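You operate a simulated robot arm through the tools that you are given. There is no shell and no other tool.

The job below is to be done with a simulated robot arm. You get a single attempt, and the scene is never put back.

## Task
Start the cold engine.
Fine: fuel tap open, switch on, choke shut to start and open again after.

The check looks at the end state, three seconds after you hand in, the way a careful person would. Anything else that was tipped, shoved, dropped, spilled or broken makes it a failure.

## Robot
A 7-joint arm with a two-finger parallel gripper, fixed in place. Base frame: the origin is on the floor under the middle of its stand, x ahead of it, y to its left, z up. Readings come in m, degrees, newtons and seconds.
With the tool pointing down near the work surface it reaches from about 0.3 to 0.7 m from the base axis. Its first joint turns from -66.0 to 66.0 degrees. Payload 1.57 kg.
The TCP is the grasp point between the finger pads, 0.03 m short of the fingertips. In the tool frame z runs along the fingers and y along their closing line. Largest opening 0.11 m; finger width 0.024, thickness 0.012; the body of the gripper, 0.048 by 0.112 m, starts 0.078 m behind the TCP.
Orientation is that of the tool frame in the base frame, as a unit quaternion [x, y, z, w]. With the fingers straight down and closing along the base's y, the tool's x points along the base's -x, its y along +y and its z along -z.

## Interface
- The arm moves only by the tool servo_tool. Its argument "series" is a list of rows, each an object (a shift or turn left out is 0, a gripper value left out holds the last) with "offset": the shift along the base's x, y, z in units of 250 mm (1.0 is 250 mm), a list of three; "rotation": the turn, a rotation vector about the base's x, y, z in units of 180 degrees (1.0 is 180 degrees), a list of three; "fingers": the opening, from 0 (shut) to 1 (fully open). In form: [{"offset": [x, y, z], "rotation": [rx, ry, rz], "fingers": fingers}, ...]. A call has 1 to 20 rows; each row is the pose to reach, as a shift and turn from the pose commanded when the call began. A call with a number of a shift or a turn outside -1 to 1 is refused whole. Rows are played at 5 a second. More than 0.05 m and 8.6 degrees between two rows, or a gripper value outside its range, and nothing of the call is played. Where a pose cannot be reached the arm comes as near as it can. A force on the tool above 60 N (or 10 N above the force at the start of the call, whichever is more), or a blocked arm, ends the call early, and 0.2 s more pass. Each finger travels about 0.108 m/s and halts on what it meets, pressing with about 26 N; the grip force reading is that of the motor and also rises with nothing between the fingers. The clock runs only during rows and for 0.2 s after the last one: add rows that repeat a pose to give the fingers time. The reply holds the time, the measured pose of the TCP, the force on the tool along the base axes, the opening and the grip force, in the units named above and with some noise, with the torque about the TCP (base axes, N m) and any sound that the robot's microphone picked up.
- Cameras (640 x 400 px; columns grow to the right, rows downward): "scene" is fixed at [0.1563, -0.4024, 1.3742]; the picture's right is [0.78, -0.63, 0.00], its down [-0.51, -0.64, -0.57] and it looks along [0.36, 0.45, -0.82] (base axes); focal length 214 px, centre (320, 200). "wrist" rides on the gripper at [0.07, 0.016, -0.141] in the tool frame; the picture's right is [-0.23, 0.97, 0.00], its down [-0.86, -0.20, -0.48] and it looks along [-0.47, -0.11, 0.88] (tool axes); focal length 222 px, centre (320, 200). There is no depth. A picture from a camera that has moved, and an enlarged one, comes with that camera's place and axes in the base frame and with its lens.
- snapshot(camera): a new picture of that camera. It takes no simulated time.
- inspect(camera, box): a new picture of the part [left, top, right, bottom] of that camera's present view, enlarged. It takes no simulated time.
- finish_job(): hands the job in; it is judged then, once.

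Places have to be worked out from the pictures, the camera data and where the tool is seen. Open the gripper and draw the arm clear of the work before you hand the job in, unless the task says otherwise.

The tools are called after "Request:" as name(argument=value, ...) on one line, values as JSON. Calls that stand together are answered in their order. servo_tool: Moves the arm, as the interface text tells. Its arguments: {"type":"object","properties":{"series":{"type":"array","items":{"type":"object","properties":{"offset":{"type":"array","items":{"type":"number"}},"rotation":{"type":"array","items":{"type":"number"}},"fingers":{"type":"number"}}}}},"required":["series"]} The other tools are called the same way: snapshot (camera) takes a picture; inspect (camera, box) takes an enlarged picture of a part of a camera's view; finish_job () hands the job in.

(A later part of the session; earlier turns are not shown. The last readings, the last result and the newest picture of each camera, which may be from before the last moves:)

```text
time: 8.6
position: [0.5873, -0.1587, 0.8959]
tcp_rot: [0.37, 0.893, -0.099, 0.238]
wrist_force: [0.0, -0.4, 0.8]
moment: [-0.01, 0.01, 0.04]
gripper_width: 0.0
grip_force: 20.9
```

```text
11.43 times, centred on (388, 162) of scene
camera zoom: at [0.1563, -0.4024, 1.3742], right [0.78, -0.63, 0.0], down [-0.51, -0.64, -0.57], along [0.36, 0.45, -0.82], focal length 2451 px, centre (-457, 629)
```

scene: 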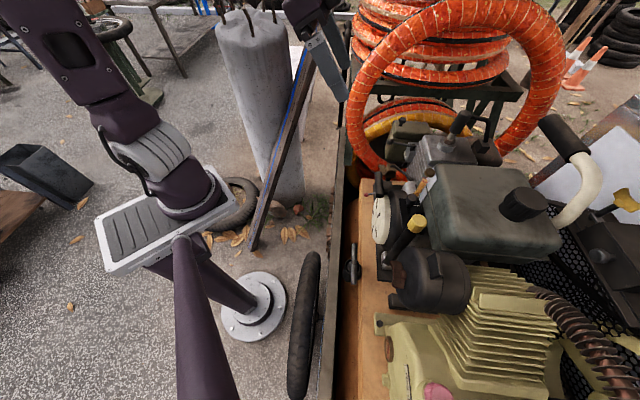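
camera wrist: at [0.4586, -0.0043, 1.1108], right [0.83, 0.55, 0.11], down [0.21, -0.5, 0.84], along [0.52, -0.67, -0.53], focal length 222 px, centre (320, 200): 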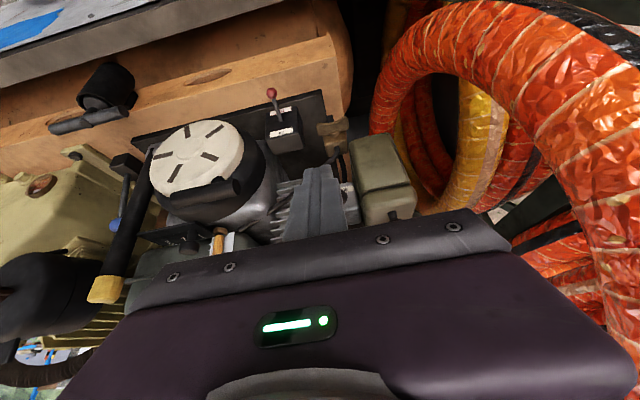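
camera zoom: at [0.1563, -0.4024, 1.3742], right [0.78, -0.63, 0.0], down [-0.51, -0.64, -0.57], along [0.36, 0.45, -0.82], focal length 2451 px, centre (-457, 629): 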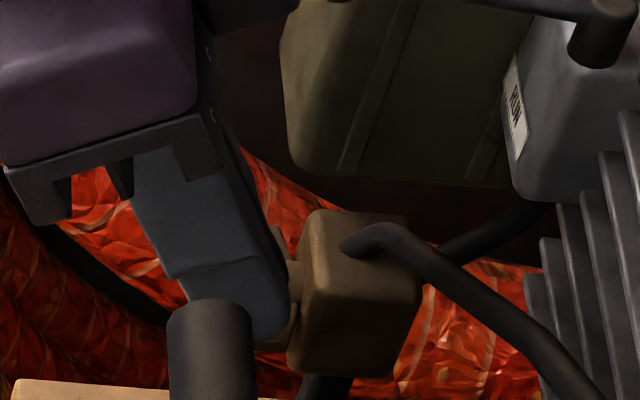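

The finger sits right over the wing's -r half. Now I press down gently in 4 mm steps.

Request:
servo_tool(series=[{"offset": [0, 0, -0.016], "fingers": 0}, {"offset": [0, 0, -0.032], "fingers": 0}, {"offset": [0, 0, -0.04], "fingers": 0}])

Request:
inspect(camera="wrist", box=[270, 110, 390, 200])

```text
time: 9.2
position: [0.5874, -0.1576, 0.8918]
tcp_rot: [0.37, 0.891, -0.1, 0.243]
wrist_force: [-22.8, 9.0, 25.5]
moment: [0.18, 0.39, 0.15]
gripper_width: 0.0003
grip_force: 21.4
stopped in row 3: the force on the tool passed its limit at 69 N (the readings are from after the stop); the commanded pose is now the measured one
```

```text
4.44 times, centred on (330, 155) of wrist
camera zoom: at [0.5046, -0.0522, 0.9785], right [0.83, 0.55, 0.12], down [0.21, -0.49, 0.84], along [0.52, -0.67, -0.52], focal length 987 px, centre (276, 400)
```

zoom: 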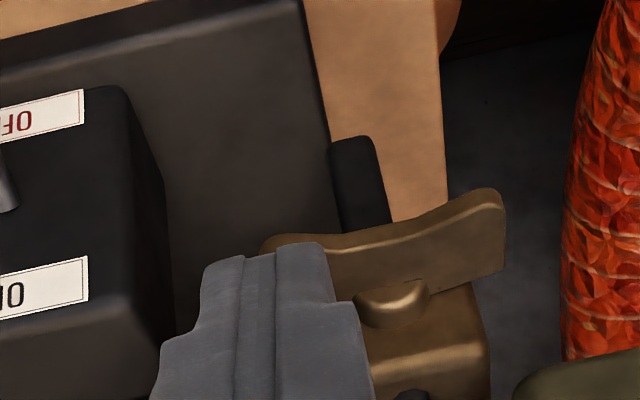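

The force rose to 69 N with almost no wing motion, so this direction is either at its stop or the fingertip touched the tap body. I'll back off and compare the wing before trying again.

Request:
servo_tool(series=[{"offset": [0, 0, 0.02], "fingers": 0}, {"offset": [-0.017, 0.017, 0.06], "fingers": 0}, {"offset": [-0.017, 0.017, 0.06], "fingers": 0}])

Request:
inspect(camera="wrist", box=[270, 110, 390, 200])

Request:
inspect(camera="scene", box=[368, 145, 408, 180])

```text
time: 10.1
position: [0.5842, -0.1538, 0.907]
tcp_rot: [0.37, 0.891, -0.099, 0.243]
wrist_force: [-0.3, -0.3, -0.3]
moment: [0.01, -0.01, -0.03]
gripper_width: 0.0002
grip_force: 21.2
```

```text
4.44 times, centred on (330, 155) of wrist
camera zoom: at [0.5016, -0.049, 0.9934], right [0.83, 0.55, 0.12], down [0.21, -0.49, 0.84], along [0.52, -0.67, -0.52], focal length 987 px, centre (276, 400)
```

zoom: 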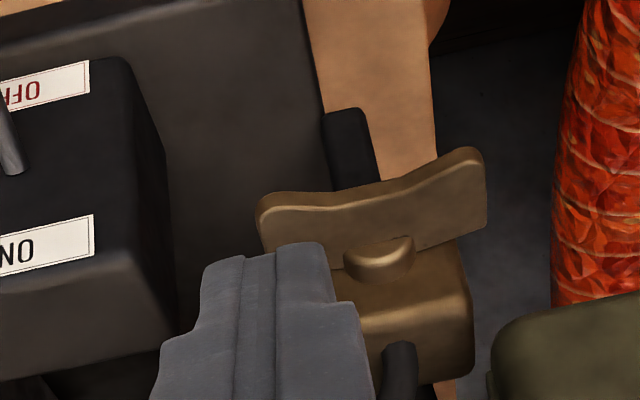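

```text
11.43 times, centred on (388, 162) of scene
camera zoom: at [0.1563, -0.4024, 1.3742], right [0.78, -0.63, 0.0], down [-0.51, -0.64, -0.57], along [0.36, 0.45, -0.82], focal length 2451 px, centre (-457, 629)
```

zoom: 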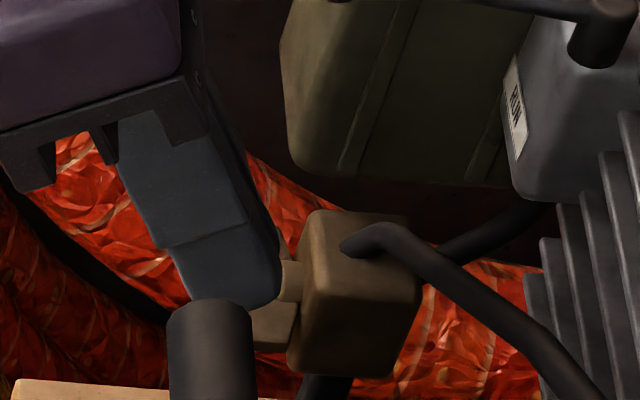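

The wing hasn't moved, so this direction is blocked and it must turn the other way. Before going to the +r end I want to know where the hose hoop lies relative to the gripper, so I'll take fresh pictures.

Request:
snapshot(camera="wrist")

Request:
snapshot(camera="scene")

Request:
inspect(camera="scene", box=[330, 0, 458, 100])

```text
taken
camera wrist: at [0.5016, -0.049, 0.9934], right [0.83, 0.55, 0.12], down [0.21, -0.49, 0.84], along [0.52, -0.67, -0.52], focal length 222 px, centre (320, 200)
```

wrist: 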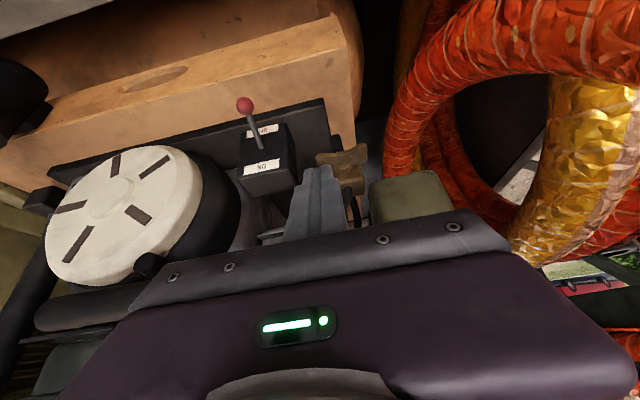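

```text
taken
```

scene: 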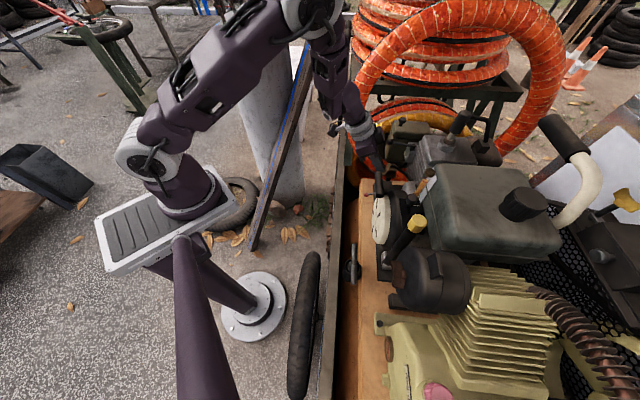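

```text
4.00 times, centred on (394, 50) of scene
camera zoom: at [0.1563, -0.4024, 1.3742], right [0.78, -0.63, 0.0], down [-0.51, -0.64, -0.57], along [0.36, 0.45, -0.82], focal length 858 px, centre (24, 800)
```

zoom: 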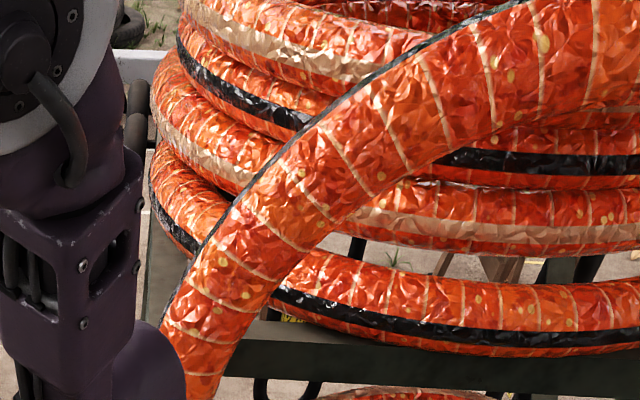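

I judge the hoop's near limb to be at R≥0.46, giving more than 5 cm of room. I'll raise a little, shift over to the wing's +r end with a longer lever arm of about 16 mm, and look.

Request:
servo_tool(series=[{"offset": [-0.008, 0.008, 0.08], "fingers": 0}, {"offset": [0.055, 0.08, 0.08], "fingers": 0}, {"offset": [0.119, 0.153, 0.08], "fingers": 0}, {"offset": [0.119, 0.153, 0.0], "fingers": 0}, {"offset": [0.119, 0.153, 0.0], "fingers": 0}])

Request:
inspect(camera="wrist", box=[250, 90, 410, 210])

Request:
inspect(camera="scene", box=[358, 130, 422, 180])

```text
time: 11.2
position: [0.615, -0.1155, 0.9059]
tcp_rot: [0.37, 0.892, -0.099, 0.242]
wrist_force: [0.2, 0.2, -0.3]
moment: [-0.02, 0.0, 0.0]
gripper_width: 0.0001
grip_force: 20.8
```

```text
3.33 times, centred on (330, 150) of wrist
camera zoom: at [0.5319, -0.0098, 0.9934], right [0.83, 0.55, 0.12], down [0.21, -0.49, 0.84], along [0.52, -0.67, -0.52], focal length 740 px, centre (287, 367)
```

zoom: 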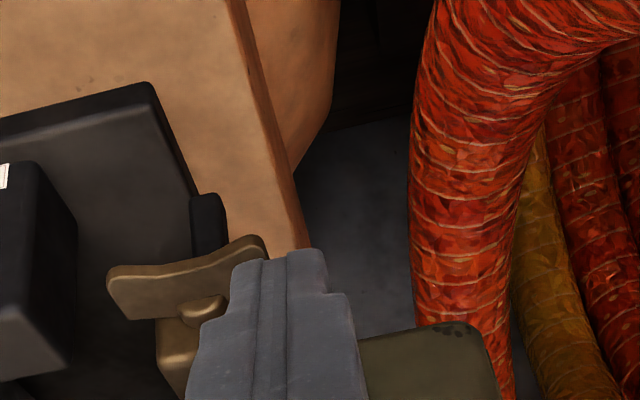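

```text
8.00 times, centred on (390, 155) of scene
camera zoom: at [0.1563, -0.4024, 1.3742], right [0.78, -0.63, 0.0], down [-0.51, -0.64, -0.57], along [0.36, 0.45, -0.82], focal length 1716 px, centre (-240, 560)
```

zoom: 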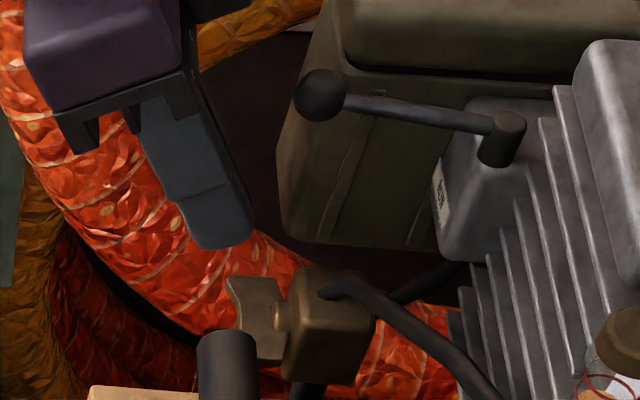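

The finger overlaps the wing's +r end by only about 6 mm, so I'll shift 5 mm inward and lower in small increments until contact.

Request:
servo_tool(series=[{"offset": [-0.014, -0.014, -0.02], "fingers": 0}, {"offset": [-0.014, -0.014, -0.05], "fingers": 0}, {"offset": [-0.014, -0.014, -0.062], "fingers": 0}, {"offset": [-0.014, -0.014, -0.07], "fingers": 0}, {"offset": [-0.014, -0.014, -0.076], "fingers": 0}])

Request:
inspect(camera="wrist", box=[250, 90, 410, 210])

```text
time: 12.4
position: [0.6113, -0.1192, 0.886]
tcp_rot: [0.37, 0.891, -0.1, 0.243]
wrist_force: [-0.3, -0.2, 0.7]
moment: [-0.02, 0.0, -0.02]
gripper_width: 0.0
grip_force: 20.9
```

```text
3.33 times, centred on (330, 150) of wrist
camera zoom: at [0.5281, -0.0137, 0.9739], right [0.83, 0.55, 0.12], down [0.21, -0.49, 0.84], along [0.52, -0.67, -0.52], focal length 740 px, centre (287, 367)
```

zoom: 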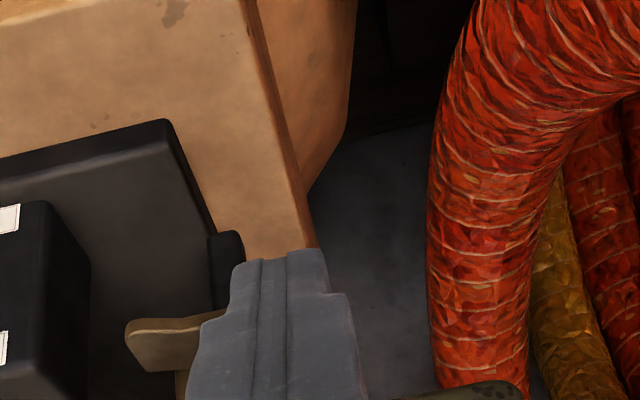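

No contact yet at tip z≈0.860. I continue down in small steps.

Request:
servo_tool(series=[{"offset": [0, 0, -0.008], "fingers": 0}, {"offset": [0, 0, -0.016], "fingers": 0}, {"offset": [0, 0, -0.022], "fingers": 0}])

Request:
inspect(camera="wrist", box=[250, 90, 410, 210])

Request:
inspect(camera="scene", box=[368, 145, 408, 180])

```text
time: 13.2
position: [0.611, -0.1189, 0.8818]
tcp_rot: [0.37, 0.891, -0.099, 0.242]
wrist_force: [-3.1, 0.6, 3.2]
moment: [-0.04, 0.1, -0.02]
gripper_width: 0.0
grip_force: 21.7
```

```text
3.33 times, centred on (330, 150) of wrist
camera zoom: at [0.5279, -0.0133, 0.9683], right [0.83, 0.55, 0.12], down [0.21, -0.49, 0.84], along [0.52, -0.67, -0.52], focal length 740 px, centre (287, 367)
```

zoom: 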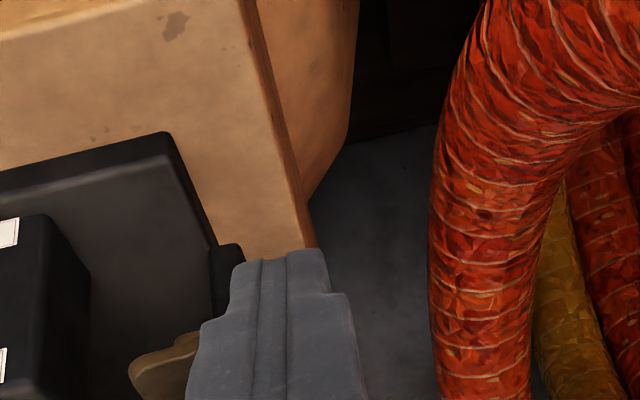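

```text
11.43 times, centred on (388, 162) of scene
camera zoom: at [0.1562, -0.4024, 1.3742], right [0.78, -0.63, 0.0], down [-0.51, -0.64, -0.57], along [0.36, 0.45, -0.82], focal length 2451 px, centre (-457, 629)
```

zoom: 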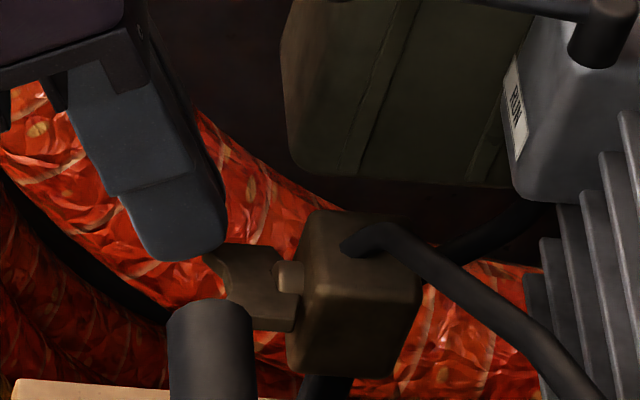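

The wing is turning with only about 4 N, so this is the right direction. I keep pressing down, then sweep inward to bring it vertical.

Request:
servo_tool(series=[{"offset": [0, 0, -0.012], "fingers": 0}, {"offset": [0, 0, -0.024], "fingers": 0}, {"offset": [0, 0, -0.036], "fingers": 0}, {"offset": [-0.004, -0.004, -0.048], "fingers": 0}, {"offset": [-0.008, -0.008, -0.056], "fingers": 0}])

Request:
inspect(camera="wrist", box=[250, 90, 410, 210])

Request:
inspect(camera="scene", box=[368, 145, 408, 180])

```text
time: 14.4
position: [0.609, -0.1222, 0.8674]
tcp_rot: [0.37, 0.891, -0.099, 0.243]
wrist_force: [-0.1, 0.2, 1.4]
moment: [0.01, 0.01, 0.01]
gripper_width: 0.0002
grip_force: 21.3
```

```text
3.33 times, centred on (330, 150) of wrist
camera zoom: at [0.5255, -0.0162, 0.954], right [0.83, 0.55, 0.12], down [0.21, -0.49, 0.84], along [0.52, -0.67, -0.52], focal length 740 px, centre (287, 367)
```

zoom: 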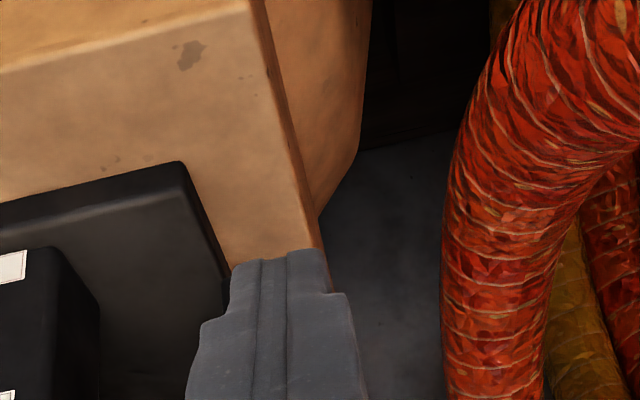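

```text
11.43 times, centred on (388, 162) of scene
camera zoom: at [0.1563, -0.4024, 1.3742], right [0.78, -0.63, 0.0], down [-0.51, -0.64, -0.57], along [0.36, 0.45, -0.82], focal length 2451 px, centre (-457, 629)
```

zoom: 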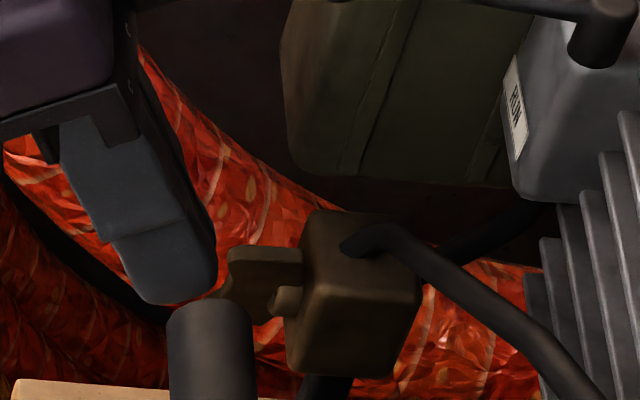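

The wing has turned most of the way. Now I sweep inward along -r about 8 mm to finish the quarter turn, watching the force.

Request:
servo_tool(series=[{"offset": [-0.006, -0.006, -0.006], "fingers": 0}, {"offset": [-0.012, -0.012, -0.008], "fingers": 0}, {"offset": [-0.017, -0.017, -0.008], "fingers": 0}, {"offset": [-0.021, -0.021, -0.008], "fingers": 0}, {"offset": [-0.021, -0.021, -0.008], "fingers": 0}])

Request:
inspect(camera="scene", box=[368, 145, 408, 180])

```text
time: 15.7
position: [0.6038, -0.1255, 0.8647]
tcp_rot: [0.369, 0.892, -0.097, 0.243]
wrist_force: [7.1, 6.2, -4.2]
moment: [0.17, -0.1, 0.22]
gripper_width: 0.0
grip_force: 21.5
```

```text
11.43 times, centred on (388, 162) of scene
camera zoom: at [0.1566, -0.4023, 1.3742], right [0.78, -0.63, 0.0], down [-0.51, -0.64, -0.57], along [0.36, 0.45, -0.82], focal length 2451 px, centre (-457, 629)
```

zoom: 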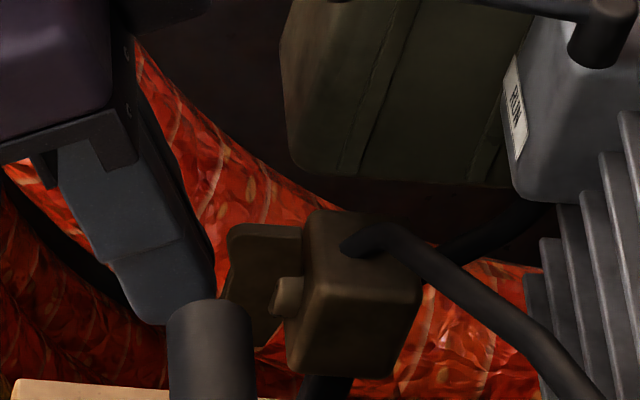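

There is now 9 N in +r with the finger face almost on the axis line, so the wing is essentially vertical. I'll nudge 1.5 mm more to confirm the stop, then retreat +r and forward to look.

Request:
servo_tool(series=[{"offset": [-0.004, -0.004, 0], "fingers": 0}, {"offset": [-0.004, -0.004, 0], "fingers": 0}])

Request:
servo_tool(series=[{"offset": [0.02, 0.02, 0], "fingers": 0}, {"offset": [-0.04, 0.08, 0.0], "fingers": 0}, {"offset": [-0.12, 0.16, 0.08], "fingers": 0}, {"offset": [-0.2, 0.24, 0.16], "fingers": 0}, {"offset": [-0.2, 0.24, 0.16], "fingers": 0}])

Request:
inspect(camera="wrist", box=[230, 60, 390, 180])

Request:
inspect(camera="scene", box=[368, 145, 408, 180])

```text
time: 16.2
position: [0.6028, -0.1258, 0.8648]
tcp_rot: [0.368, 0.892, -0.097, 0.243]
wrist_force: [15.1, 13.9, -4.9]
moment: [0.29, -0.18, 0.4]
gripper_width: 0.0001
grip_force: 21.6
```

```text
time: 17.4
position: [0.5494, -0.0661, 0.904]
tcp_rot: [0.37, 0.891, -0.099, 0.242]
wrist_force: [0.6, -0.2, -0.5]
moment: [0.02, 0.0, -0.01]
gripper_width: 0.0
grip_force: 21.1
```

```text
3.33 times, centred on (310, 120) of wrist
camera zoom: at [0.4677, 0.0394, 0.9932], right [0.83, 0.55, 0.12], down [0.21, -0.49, 0.84], along [0.52, -0.67, -0.52], focal length 740 px, centre (353, 467)
```

zoom: 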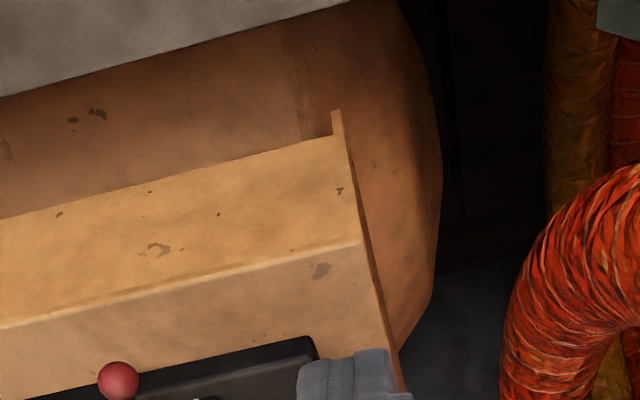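

```text
11.43 times, centred on (388, 162) of scene
camera zoom: at [0.1563, -0.4024, 1.3742], right [0.78, -0.63, 0.0], down [-0.51, -0.64, -0.57], along [0.36, 0.45, -0.82], focal length 2451 px, centre (-457, 629)
```

zoom: 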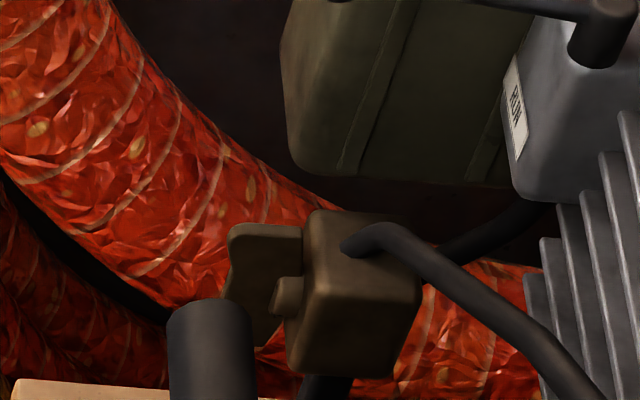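

The extra nudge gave a firm 20 N, so the tap is on its stop with the wing vertical (open). Next is the switch: I open the fingers to about 5 cm and move to a pre-grasp on the ball's approach line.

Request:
servo_tool(series=[{"offset": [-0.06, -0.08, 0.02], "fingers": 0.45}, {"offset": [-0.12, -0.16, 0.026], "fingers": 0.45}, {"offset": [-0.18, -0.23, 0.026], "fingers": 0.45}, {"offset": [-0.2264, -0.2868, 0.026], "fingers": 0.45}, {"offset": [-0.2264, -0.2868, 0.026], "fingers": 0.45}])

Request:
snapshot(camera="wrist")

Request:
inspect(camera="scene", box=[340, 130, 420, 200])

```text
time: 18.6
position: [0.495, -0.1373, 0.911]
tcp_rot: [0.37, 0.891, -0.099, 0.243]
wrist_force: [0.8, -0.1, 0.6]
moment: [-0.03, 0.0, 0.01]
gripper_width: 0.0491
grip_force: 0.1
```

```text
taken
camera wrist: at [0.4134, -0.0323, 0.9985], right [0.83, 0.55, 0.12], down [0.21, -0.49, 0.84], along [0.52, -0.67, -0.52], focal length 222 px, centre (320, 200)
```

wrist: 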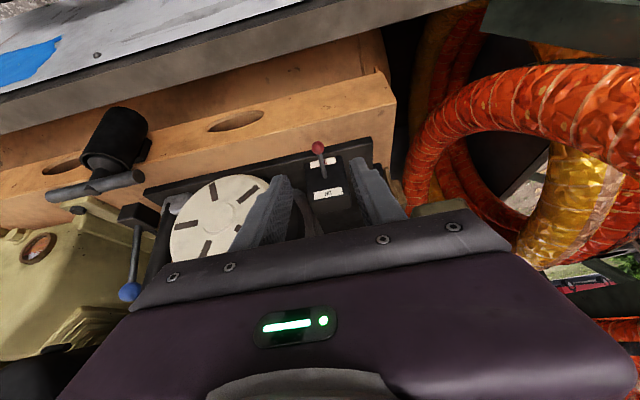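

```text
5.71 times, centred on (380, 165) of scene
camera zoom: at [0.1563, -0.4024, 1.3742], right [0.78, -0.63, 0.0], down [-0.51, -0.64, -0.57], along [0.36, 0.45, -0.82], focal length 1226 px, centre (-23, 400)
```

zoom: 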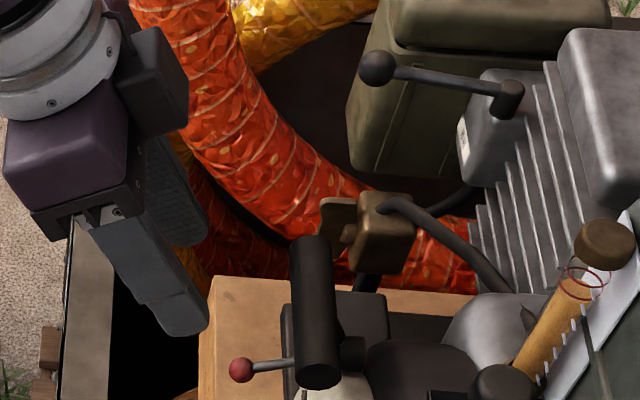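

The red ball is centred between the open fingertips, and the wood top below is at about z=0.784. I advance along the tool axis so the ball sits about 1 cm inside the tips.

Request:
servo_tool(series=[{"offset": [0.0385, -0.0421, -0.1023], "fingers": 0.45}, {"offset": [0.0771, -0.0843, -0.2045], "fingers": 0.45}, {"offset": [0.1156, -0.1264, -0.3068], "fingers": 0.45}, {"offset": [0.1156, -0.1264, -0.3068], "fingers": 0.45}])

Request:
inspect(camera="wrist", box=[250, 90, 410, 210])

Request:
inspect(camera="scene", box=[350, 150, 414, 200])

```text
time: 19.6
position: [0.5247, -0.1685, 0.8337]
tcp_rot: [0.369, 0.892, -0.099, 0.243]
wrist_force: [-0.6, 0.0, 0.4]
moment: [0.01, 0.0, 0.0]
gripper_width: 0.0498
grip_force: 0.1
```

```text
3.33 times, centred on (330, 150) of wrist
camera zoom: at [0.4425, -0.0643, 0.9212], right [0.83, 0.55, 0.12], down [0.21, -0.49, 0.84], along [0.52, -0.67, -0.52], focal length 740 px, centre (287, 367)
```

zoom: 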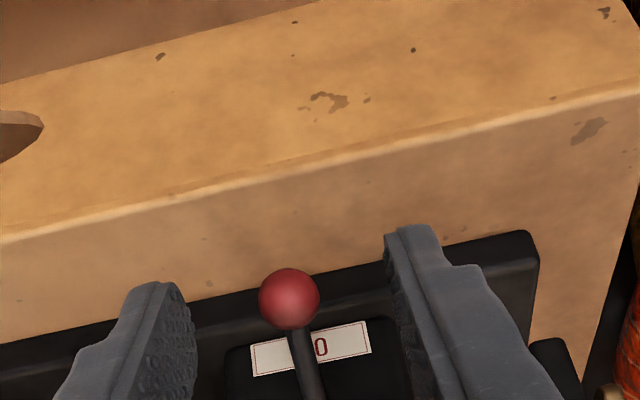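

```text
8.00 times, centred on (382, 175) of scene
camera zoom: at [0.1563, -0.4024, 1.3742], right [0.78, -0.63, 0.0], down [-0.51, -0.64, -0.57], along [0.36, 0.45, -0.82], focal length 1716 px, centre (-176, 400)
```

zoom: 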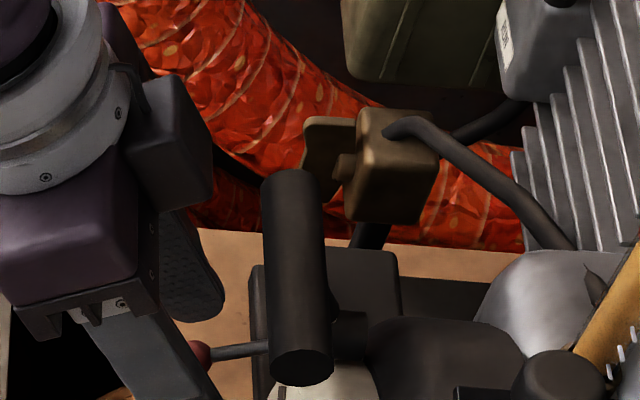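

The ball is about 1 cm inside the tips and centred. I close the fingers on it.

Request:
servo_tool(series=[{"offset": [0, 0, 0], "fingers": 0.08}, {"offset": [0, 0, 0], "fingers": 0.08}, {"offset": [0, 0, 0], "fingers": 0.08}])

Request:
inspect(camera="wrist", box=[250, 90, 410, 210])

```text
time: 20.4
position: [0.5251, -0.1692, 0.8338]
tcp_rot: [0.37, 0.891, -0.098, 0.242]
wrist_force: [6.3, 2.1, -3.4]
moment: [0.19, 0.01, 0.06]
gripper_width: 0.014
grip_force: 31.0
```

```text
3.33 times, centred on (330, 150) of wrist
camera zoom: at [0.4428, -0.0638, 0.9215], right [0.83, 0.55, 0.12], down [0.21, -0.49, 0.84], along [0.52, -0.67, -0.52], focal length 740 px, centre (287, 367)
```

zoom: 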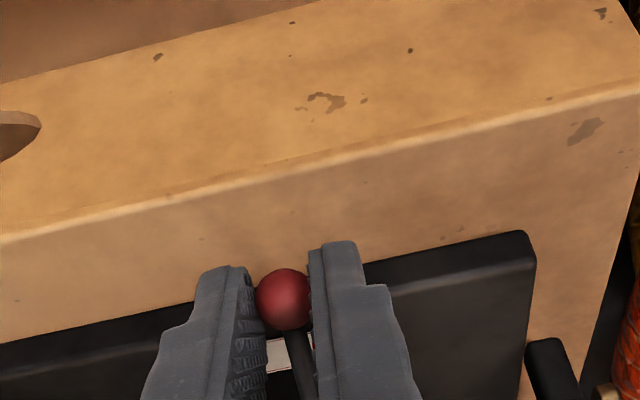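

The ball is gripped, with width reading 14 mm. Now I lift it in 5 mm steps toward ON, watching the force.

Request:
servo_tool(series=[{"offset": [-0.002, 0.002, 0.02], "fingers": 0.08}, {"offset": [-0.003, 0.003, 0.04], "fingers": 0.08}, {"offset": [-0.003, 0.003, 0.06], "fingers": 0.08}])

Request:
inspect(camera="wrist", box=[250, 90, 410, 210])

```text
time: 21.2
position: [0.5229, -0.1667, 0.849]
tcp_rot: [0.368, 0.893, -0.097, 0.241]
wrist_force: [1.6, 16.1, -17.1]
moment: [0.9, 0.44, 0.18]
gripper_width: 0.0143
grip_force: 30.4
```

```text
3.33 times, centred on (330, 150) of wrist
camera zoom: at [0.4409, -0.0627, 0.9366], right [0.83, 0.55, 0.12], down [0.21, -0.5, 0.84], along [0.52, -0.67, -0.53], focal length 740 px, centre (287, 367)
```

zoom: 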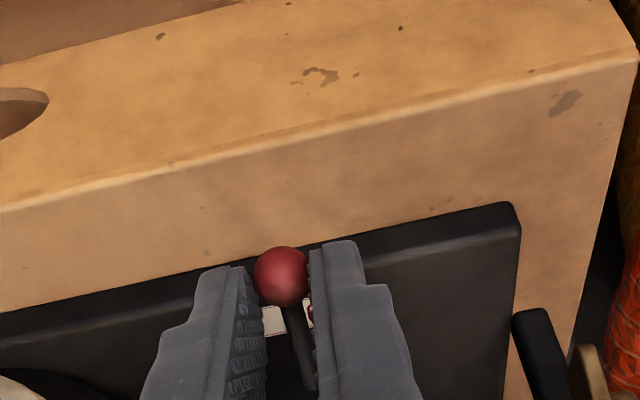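

The ball slipped between the pads: it only rose about 4 mm while I felt roughly 20 N, so the toggle is stiffer than my grip friction. I'll release and back out, then lift it positively with the sloped back face of the closed fingers held in front of and under the ball.

Request:
servo_tool(series=[{"offset": [0, 0, 0], "fingers": 0.45}, {"offset": [0, 0, 0], "fingers": 0.45}, {"offset": [-0.04, 0.04, 0.1], "fingers": 0.45}, {"offset": [-0.08, 0.08, 0.24], "fingers": 0.45}, {"offset": [-0.13, 0.13, 0.24], "fingers": 0.0}, {"offset": [-0.13, 0.13, 0.24], "fingers": 0.0}])

Request:
snapshot(camera="wrist")

Request:
inspect(camera="wrist", box=[270, 100, 398, 180])

Request:
inspect(camera="scene", box=[358, 165, 406, 200])

```text
time: 22.6
position: [0.491, -0.1356, 0.9103]
tcp_rot: [0.37, 0.891, -0.099, 0.243]
wrist_force: [-0.2, 0.0, 0.7]
moment: [0.03, 0.0, -0.03]
gripper_width: 0.0003
grip_force: 21.1
```

```text
taken
camera wrist: at [0.4082, -0.0303, 0.9975], right [0.83, 0.55, 0.12], down [0.21, -0.49, 0.84], along [0.52, -0.67, -0.52], focal length 222 px, centre (320, 200)
```

wrist: 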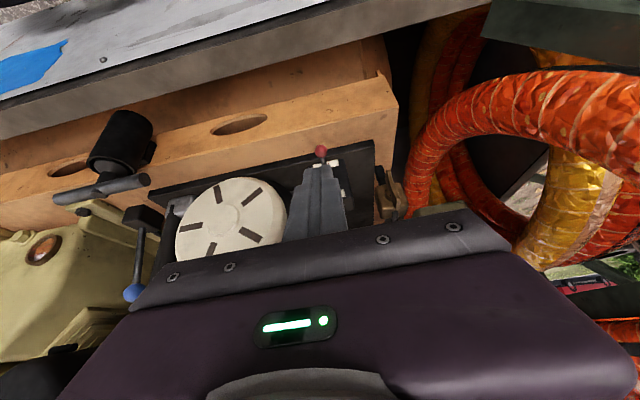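

```text
5.00 times, centred on (334, 140) of wrist
camera zoom: at [0.4082, -0.0303, 0.9975], right [0.83, 0.55, 0.12], down [0.21, -0.49, 0.84], along [0.52, -0.67, -0.52], focal length 1111 px, centre (250, 500)
```

zoom: 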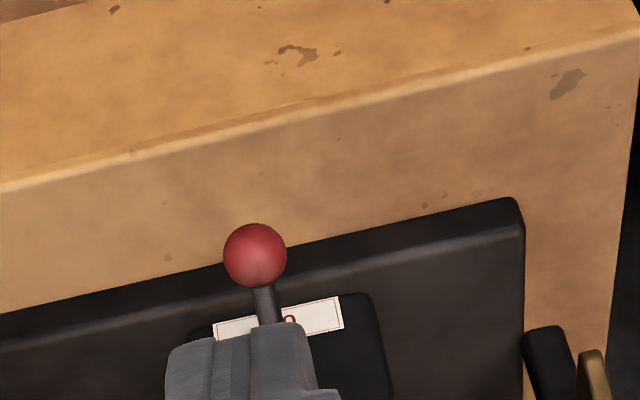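

```text
11.43 times, centred on (382, 182) of scene
camera zoom: at [0.1563, -0.4024, 1.3742], right [0.78, -0.63, 0.0], down [-0.51, -0.64, -0.57], along [0.36, 0.45, -0.82], focal length 2451 px, centre (-389, 400)
```

zoom: 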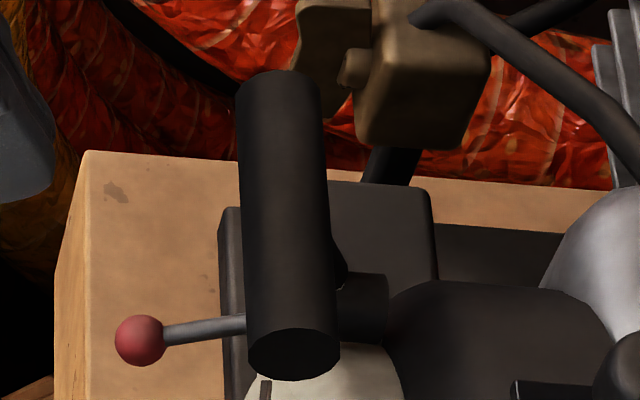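

The ball is back at its OFF position, unchanged. I lower the closed fingers to just in front of it, leaving a gap of about 1 cm.

Request:
servo_tool(series=[{"offset": [0.016, -0.016, -0.11], "fingers": 0}, {"offset": [0.032, -0.032, -0.22], "fingers": 0}, {"offset": [0.048, -0.048, -0.335], "fingers": 0}, {"offset": [0.048, -0.048, -0.335], "fingers": 0}])

Request:
inspect(camera="wrist", box=[250, 90, 410, 210])

Request:
inspect(camera="scene", box=[342, 160, 406, 210])

```text
time: 23.6
position: [0.5031, -0.1489, 0.8249]
tcp_rot: [0.37, 0.891, -0.1, 0.243]
wrist_force: [-0.3, 0.6, -0.2]
moment: [0.05, -0.01, -0.01]
gripper_width: 0.0
grip_force: 21.5
```

```text
3.33 times, centred on (330, 150) of wrist
camera zoom: at [0.4203, -0.0438, 0.9115], right [0.83, 0.55, 0.12], down [0.21, -0.49, 0.84], along [0.52, -0.67, -0.52], focal length 740 px, centre (287, 367)
```

zoom: 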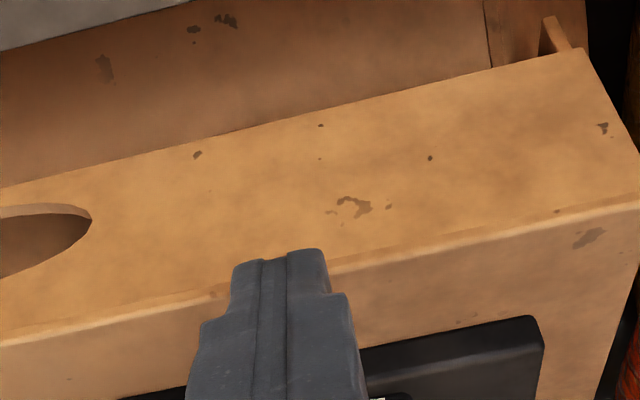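

```text
8.00 times, centred on (374, 185) of scene
camera zoom: at [0.1563, -0.4024, 1.3742], right [0.78, -0.63, 0.0], down [-0.51, -0.64, -0.57], along [0.36, 0.45, -0.82], focal length 1716 px, centre (-112, 320)
```

zoom: 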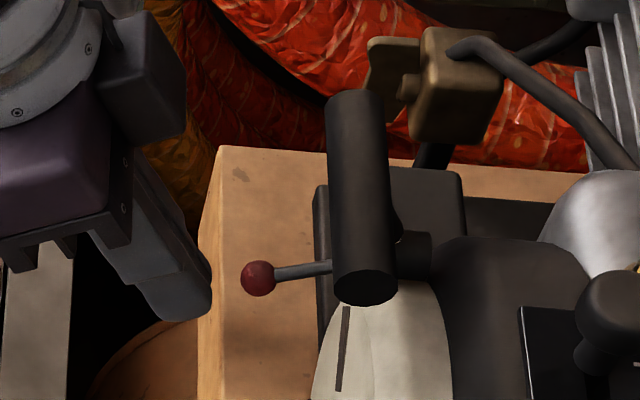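

In the scene view a gap of about 1 cm remains between the finger's back edge and the ball. I close it in small steps along -n until light contact.

Request:
servo_tool(series=[{"offset": [0.011, -0.011, 0], "fingers": 0}, {"offset": [0.022, -0.022, 0], "fingers": 0}, {"offset": [0.03, -0.03, 0], "fingers": 0}, {"offset": [0.036, -0.036, 0], "fingers": 0}])

Request:
inspect(camera="scene", box=[342, 160, 406, 210])

```text
time: 24.6
position: [0.5106, -0.158, 0.8259]
tcp_rot: [0.37, 0.892, -0.098, 0.241]
wrist_force: [-6.1, 5.1, 0.0]
moment: [0.08, 0.1, -0.01]
gripper_width: 0.0
grip_force: 21.5
```

```text
8.00 times, centred on (374, 185) of scene
camera zoom: at [0.1562, -0.4023, 1.3742], right [0.78, -0.63, 0.0], down [-0.51, -0.64, -0.57], along [0.36, 0.45, -0.82], focal length 1716 px, centre (-112, 320)
```

zoom: 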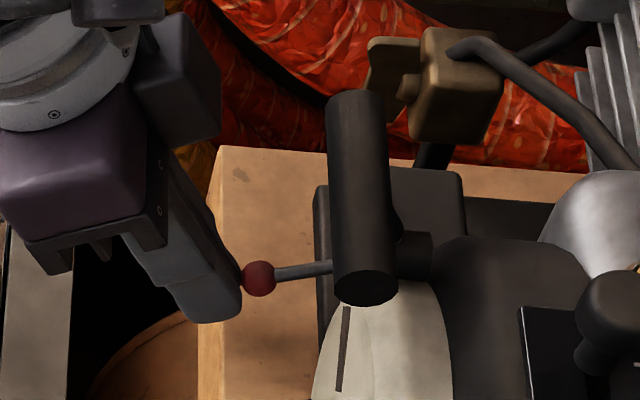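

Light contact at 8 N. Now I lift straight up with the sloped face carrying the ball, in 4 mm steps.

Request:
servo_tool(series=[{"offset": [0, 0, 0.014], "fingers": 0}, {"offset": [-0.001, 0.001, 0.028], "fingers": 0}, {"offset": [-0.002, 0.002, 0.042], "fingers": 0}])

Request:
inspect(camera="scene", box=[342, 160, 406, 210])

```text
time: 25.4
position: [0.5077, -0.1559, 0.8353]
tcp_rot: [0.369, 0.893, -0.096, 0.238]
wrist_force: [-30.2, 26.3, -11.4]
moment: [0.54, 0.72, -0.01]
gripper_width: 0.0001
grip_force: 21.6
```

```text
8.00 times, centred on (374, 185) of scene
camera zoom: at [0.1558, -0.4019, 1.3744], right [0.78, -0.63, 0.0], down [-0.51, -0.64, -0.57], along [0.36, 0.45, -0.82], focal length 1716 px, centre (-112, 320)
```

zoom: 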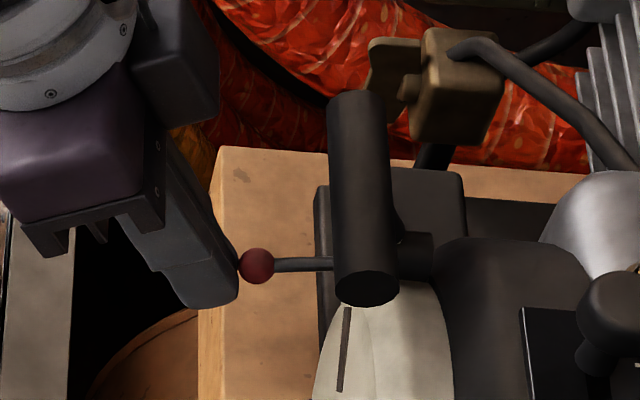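

The ball rose about 8 mm and is near mid-travel, with n-force at 40 N. I ease out slightly and continue lifting.

Request:
servo_tool(series=[{"offset": [-0.003, 0.003, 0.014], "fingers": 0}, {"offset": [-0.004, 0.004, 0.03], "fingers": 0}, {"offset": [-0.003, 0.003, 0.046], "fingers": 0}])

Request:
inspect(camera="scene", box=[342, 160, 406, 210])

```text
time: 26.2
position: [0.512, -0.1588, 0.8482]
tcp_rot: [0.369, 0.891, -0.1, 0.245]
wrist_force: [-0.7, 0.3, -0.7]
moment: [0.0, -0.01, -0.03]
gripper_width: 0.0
grip_force: 21.3
```

```text
8.00 times, centred on (374, 185) of scene
camera zoom: at [0.1563, -0.4025, 1.3742], right [0.78, -0.63, 0.0], down [-0.51, -0.64, -0.57], along [0.36, 0.45, -0.82], focal length 1716 px, centre (-112, 320)
```

zoom: 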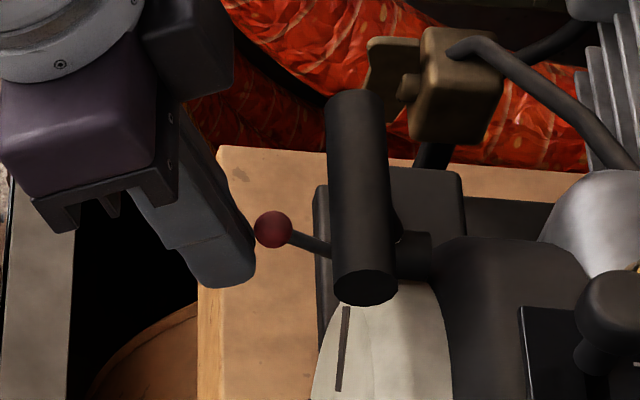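

The toggle snapped up to ON and the force dropped to zero. I retreat forward and up, and stand the tool more upright (10° tilt) for the choke, then look.

Request:
servo_tool(series=[{"offset": [-0.056, 0.056, 0.04], "fingers": 0}, {"offset": [-0.112, 0.112, 0.16], "fingers": 0}, {"offset": [-0.08, 0.12, 0.34], "fingers": 0}, {"offset": [-0.04, 0.136, 0.52], "rotation": [0.0262, 0.0262, 0], "fingers": 0}, {"offset": [0.04, 0.148, 0.69], "rotation": [0.0524, 0.0524, 0], "fingers": 0}, {"offset": [0.13, 0.1544, 0.83], "rotation": [0.0786, 0.0786, 0], "fingers": 0}, {"offset": [0.13, 0.1544, 0.927], "rotation": [0.0786, 0.0786, 0], "fingers": 0}, {"offset": [0.13, 0.1544, 0.927], "rotation": [0.0786, 0.0786, 0], "fingers": 0}])

Request:
snapshot(camera="wrist")

Request:
inspect(camera="wrist", box=[250, 60, 410, 160])

Request:
inspect(camera="scene", box=[350, 110, 446, 180])

```text
time: 28.1
position: [0.5434, -0.1186, 1.0798]
tcp_rot: [0.381, 0.92, -0.033, 0.084]
wrist_force: [0.9, -0.5, 0.3]
moment: [0.01, -0.01, 0.02]
gripper_width: 0.0
grip_force: 21.4
```

```text
taken
camera wrist: at [0.4883, -0.0403, 1.2082], right [0.85, 0.53, 0.04], down [0.39, -0.68, 0.62], along [0.36, -0.51, -0.78], focal length 222 px, centre (320, 200)
```

wrist: 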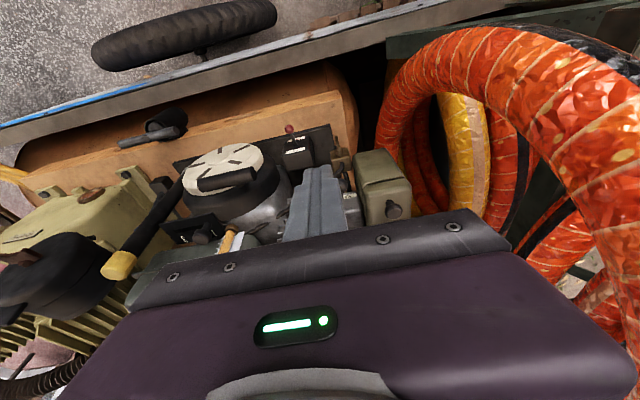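

```text
4.00 times, centred on (330, 110) of wrist
camera zoom: at [0.4883, -0.0403, 1.2082], right [0.85, 0.53, 0.04], down [0.39, -0.68, 0.62], along [0.36, -0.51, -0.78], focal length 888 px, centre (280, 560)
```

zoom: 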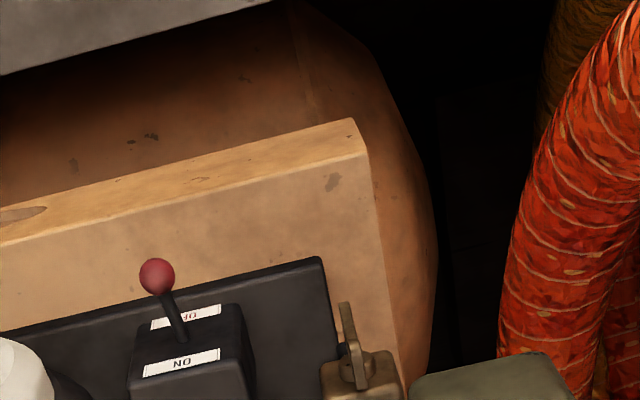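

```text
5.71 times, centred on (398, 145) of scene
camera zoom: at [0.1563, -0.4024, 1.3742], right [0.78, -0.63, 0.0], down [-0.51, -0.64, -0.57], along [0.36, 0.45, -0.82], focal length 1226 px, centre (-126, 514)
```

zoom: 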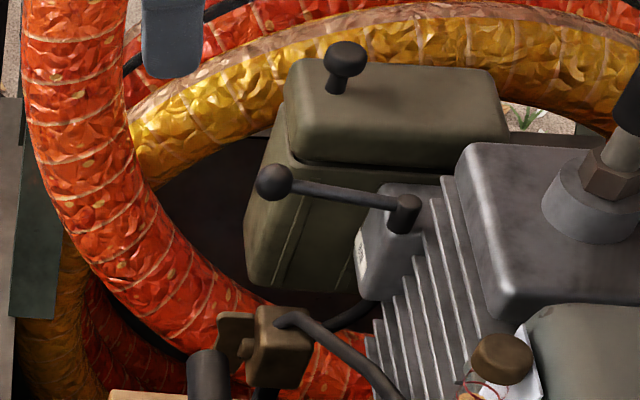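

The tap wing is edge-on vertical and the toggle ball is now at z≈0.847, so both are set. For the choke, I move the closed fingers to the +r side of its ball, first above and then down beside it.

Request:
servo_tool(series=[{"offset": [0.15, -0.014, -0.04], "fingers": 0}, {"offset": [0.292, -0.0284, -0.08], "fingers": 0}, {"offset": [0.292, -0.0284, -0.2], "fingers": 0}, {"offset": [0.292, -0.0284, -0.2], "fingers": 0}])

Request:
inspect(camera="wrist", box=[250, 90, 410, 210])

Request:
inspect(camera="scene", box=[350, 110, 446, 180])

```text
time: 29.1
position: [0.6171, -0.1256, 1.0305]
tcp_rot: [0.381, 0.92, -0.033, 0.085]
wrist_force: [0.2, 0.3, -0.5]
moment: [0.0, -0.05, 0.02]
gripper_width: 0.0
grip_force: 21.2
```

```text
3.33 times, centred on (330, 150) of wrist
camera zoom: at [0.5617, -0.0475, 1.1573], right [0.85, 0.53, 0.04], down [0.39, -0.68, 0.62], along [0.36, -0.51, -0.78], focal length 740 px, centre (287, 367)
```

zoom: 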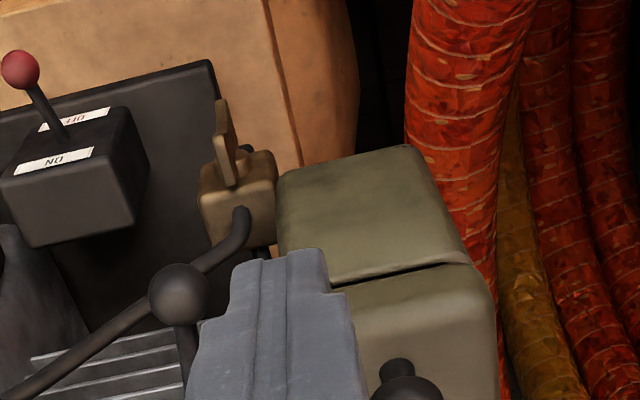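

```text
5.71 times, centred on (398, 145) of scene
camera zoom: at [0.1563, -0.4024, 1.3742], right [0.78, -0.63, 0.0], down [-0.51, -0.64, -0.57], along [0.36, 0.45, -0.82], focal length 1226 px, centre (-126, 514)
```

zoom: 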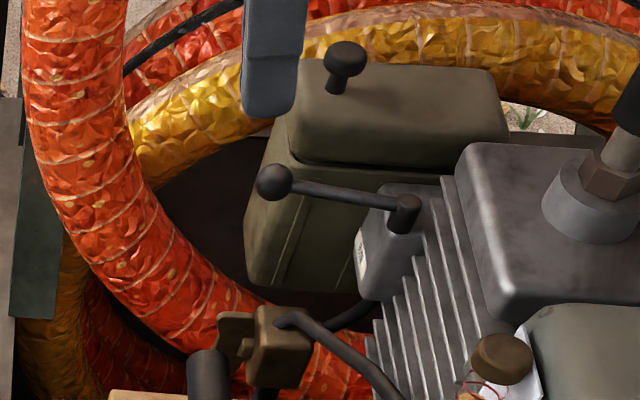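

The finger is on the filter side of the ball, but only about 3 mm from the filter lid. I shift 4 mm forward and then lower beside the ball.

Request:
servo_tool(series=[{"offset": [-0.0113, 0.0113, 0], "fingers": 0}, {"offset": [-0.0113, 0.0113, -0.07], "fingers": 0}, {"offset": [-0.0113, 0.0113, -0.14], "fingers": 0}, {"offset": [-0.0113, 0.0113, -0.14], "fingers": 0}])

Request:
inspect(camera="wrist", box=[250, 90, 410, 210])

Request:
inspect(camera="scene", box=[360, 115, 424, 165])

```text
time: 30.1
position: [0.6133, -0.1223, 0.9947]
tcp_rot: [0.382, 0.92, -0.033, 0.085]
wrist_force: [0.4, -0.2, -0.3]
moment: [-0.01, -0.05, 0.03]
gripper_width: 0.0
grip_force: 21.0
```

```text
3.33 times, centred on (330, 150) of wrist
camera zoom: at [0.5583, -0.0445, 1.1213], right [0.85, 0.53, 0.04], down [0.39, -0.68, 0.62], along [0.36, -0.51, -0.78], focal length 740 px, centre (287, 367)
```

zoom: 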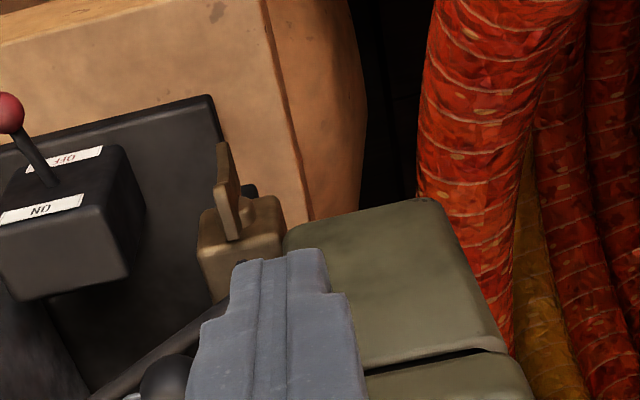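

```text
8.00 times, centred on (392, 140) of scene
camera zoom: at [0.1563, -0.4024, 1.3742], right [0.78, -0.63, 0.0], down [-0.51, -0.64, -0.57], along [0.36, 0.45, -0.82], focal length 1716 px, centre (-256, 680)
```

zoom: 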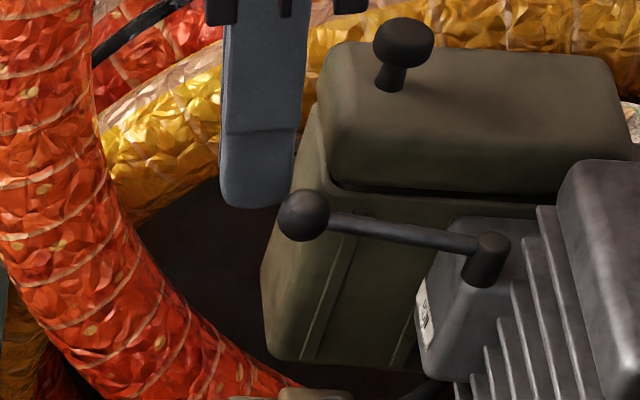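

The finger stands about 1 cm to the +r side of the ball. I ease in toward it and 3 mm back for better overlap, then begin pushing in -r.

Request:
servo_tool(series=[{"offset": [-0.006, -0.014, 0], "fingers": 0}, {"offset": [-0.0116, -0.0284, 0], "fingers": 0}, {"offset": [-0.0229, -0.0397, 0], "fingers": 0}, {"offset": [-0.0342, -0.051, 0], "fingers": 0}])

Request:
inspect(camera="scene", box=[360, 115, 424, 165])

```text
time: 31.1
position: [0.605, -0.1348, 0.9956]
tcp_rot: [0.381, 0.92, -0.033, 0.085]
wrist_force: [0.3, -0.2, -0.2]
moment: [-0.02, 0.01, 0.03]
gripper_width: 0.0003
grip_force: 20.9
```

```text
8.00 times, centred on (392, 140) of scene
camera zoom: at [0.1563, -0.4024, 1.3742], right [0.78, -0.63, 0.0], down [-0.51, -0.64, -0.57], along [0.36, 0.45, -0.82], focal length 1716 px, centre (-256, 680)
```

zoom: 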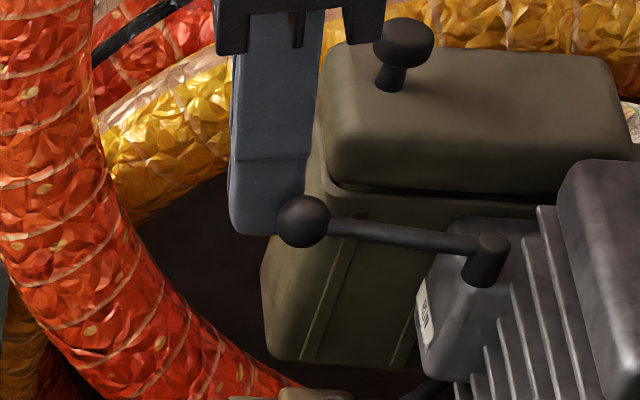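

Contact has begun with very little force and the ball moved slightly in -r. I follow its arc further in small steps.

Request:
servo_tool(series=[{"offset": [-0.0141, -0.0294, 0], "fingers": 0}, {"offset": [-0.034, -0.0537, 0], "fingers": 0}, {"offset": [-0.0532, -0.0798, 0], "fingers": 0}, {"offset": [-0.0532, -0.0798, 0], "fingers": 0}])

Request:
inspect(camera="scene", box=[360, 115, 424, 165])

```text
time: 32.0
position: [0.5919, -0.156, 0.9949]
tcp_rot: [0.382, 0.92, -0.033, 0.084]
wrist_force: [-0.2, -0.1, -0.2]
moment: [-0.02, -0.01, 0.0]
gripper_width: 0.0002
grip_force: 21.5
```

```text
8.00 times, centred on (392, 140) of scene
camera zoom: at [0.1563, -0.4024, 1.3742], right [0.78, -0.63, 0.0], down [-0.51, -0.64, -0.57], along [0.36, 0.45, -0.82], focal length 1716 px, centre (-256, 680)
```

zoom: 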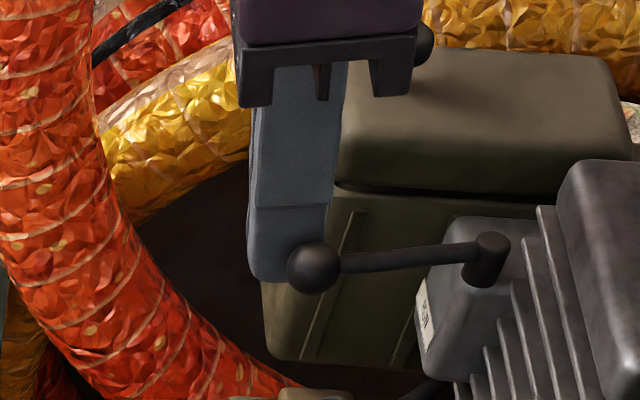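

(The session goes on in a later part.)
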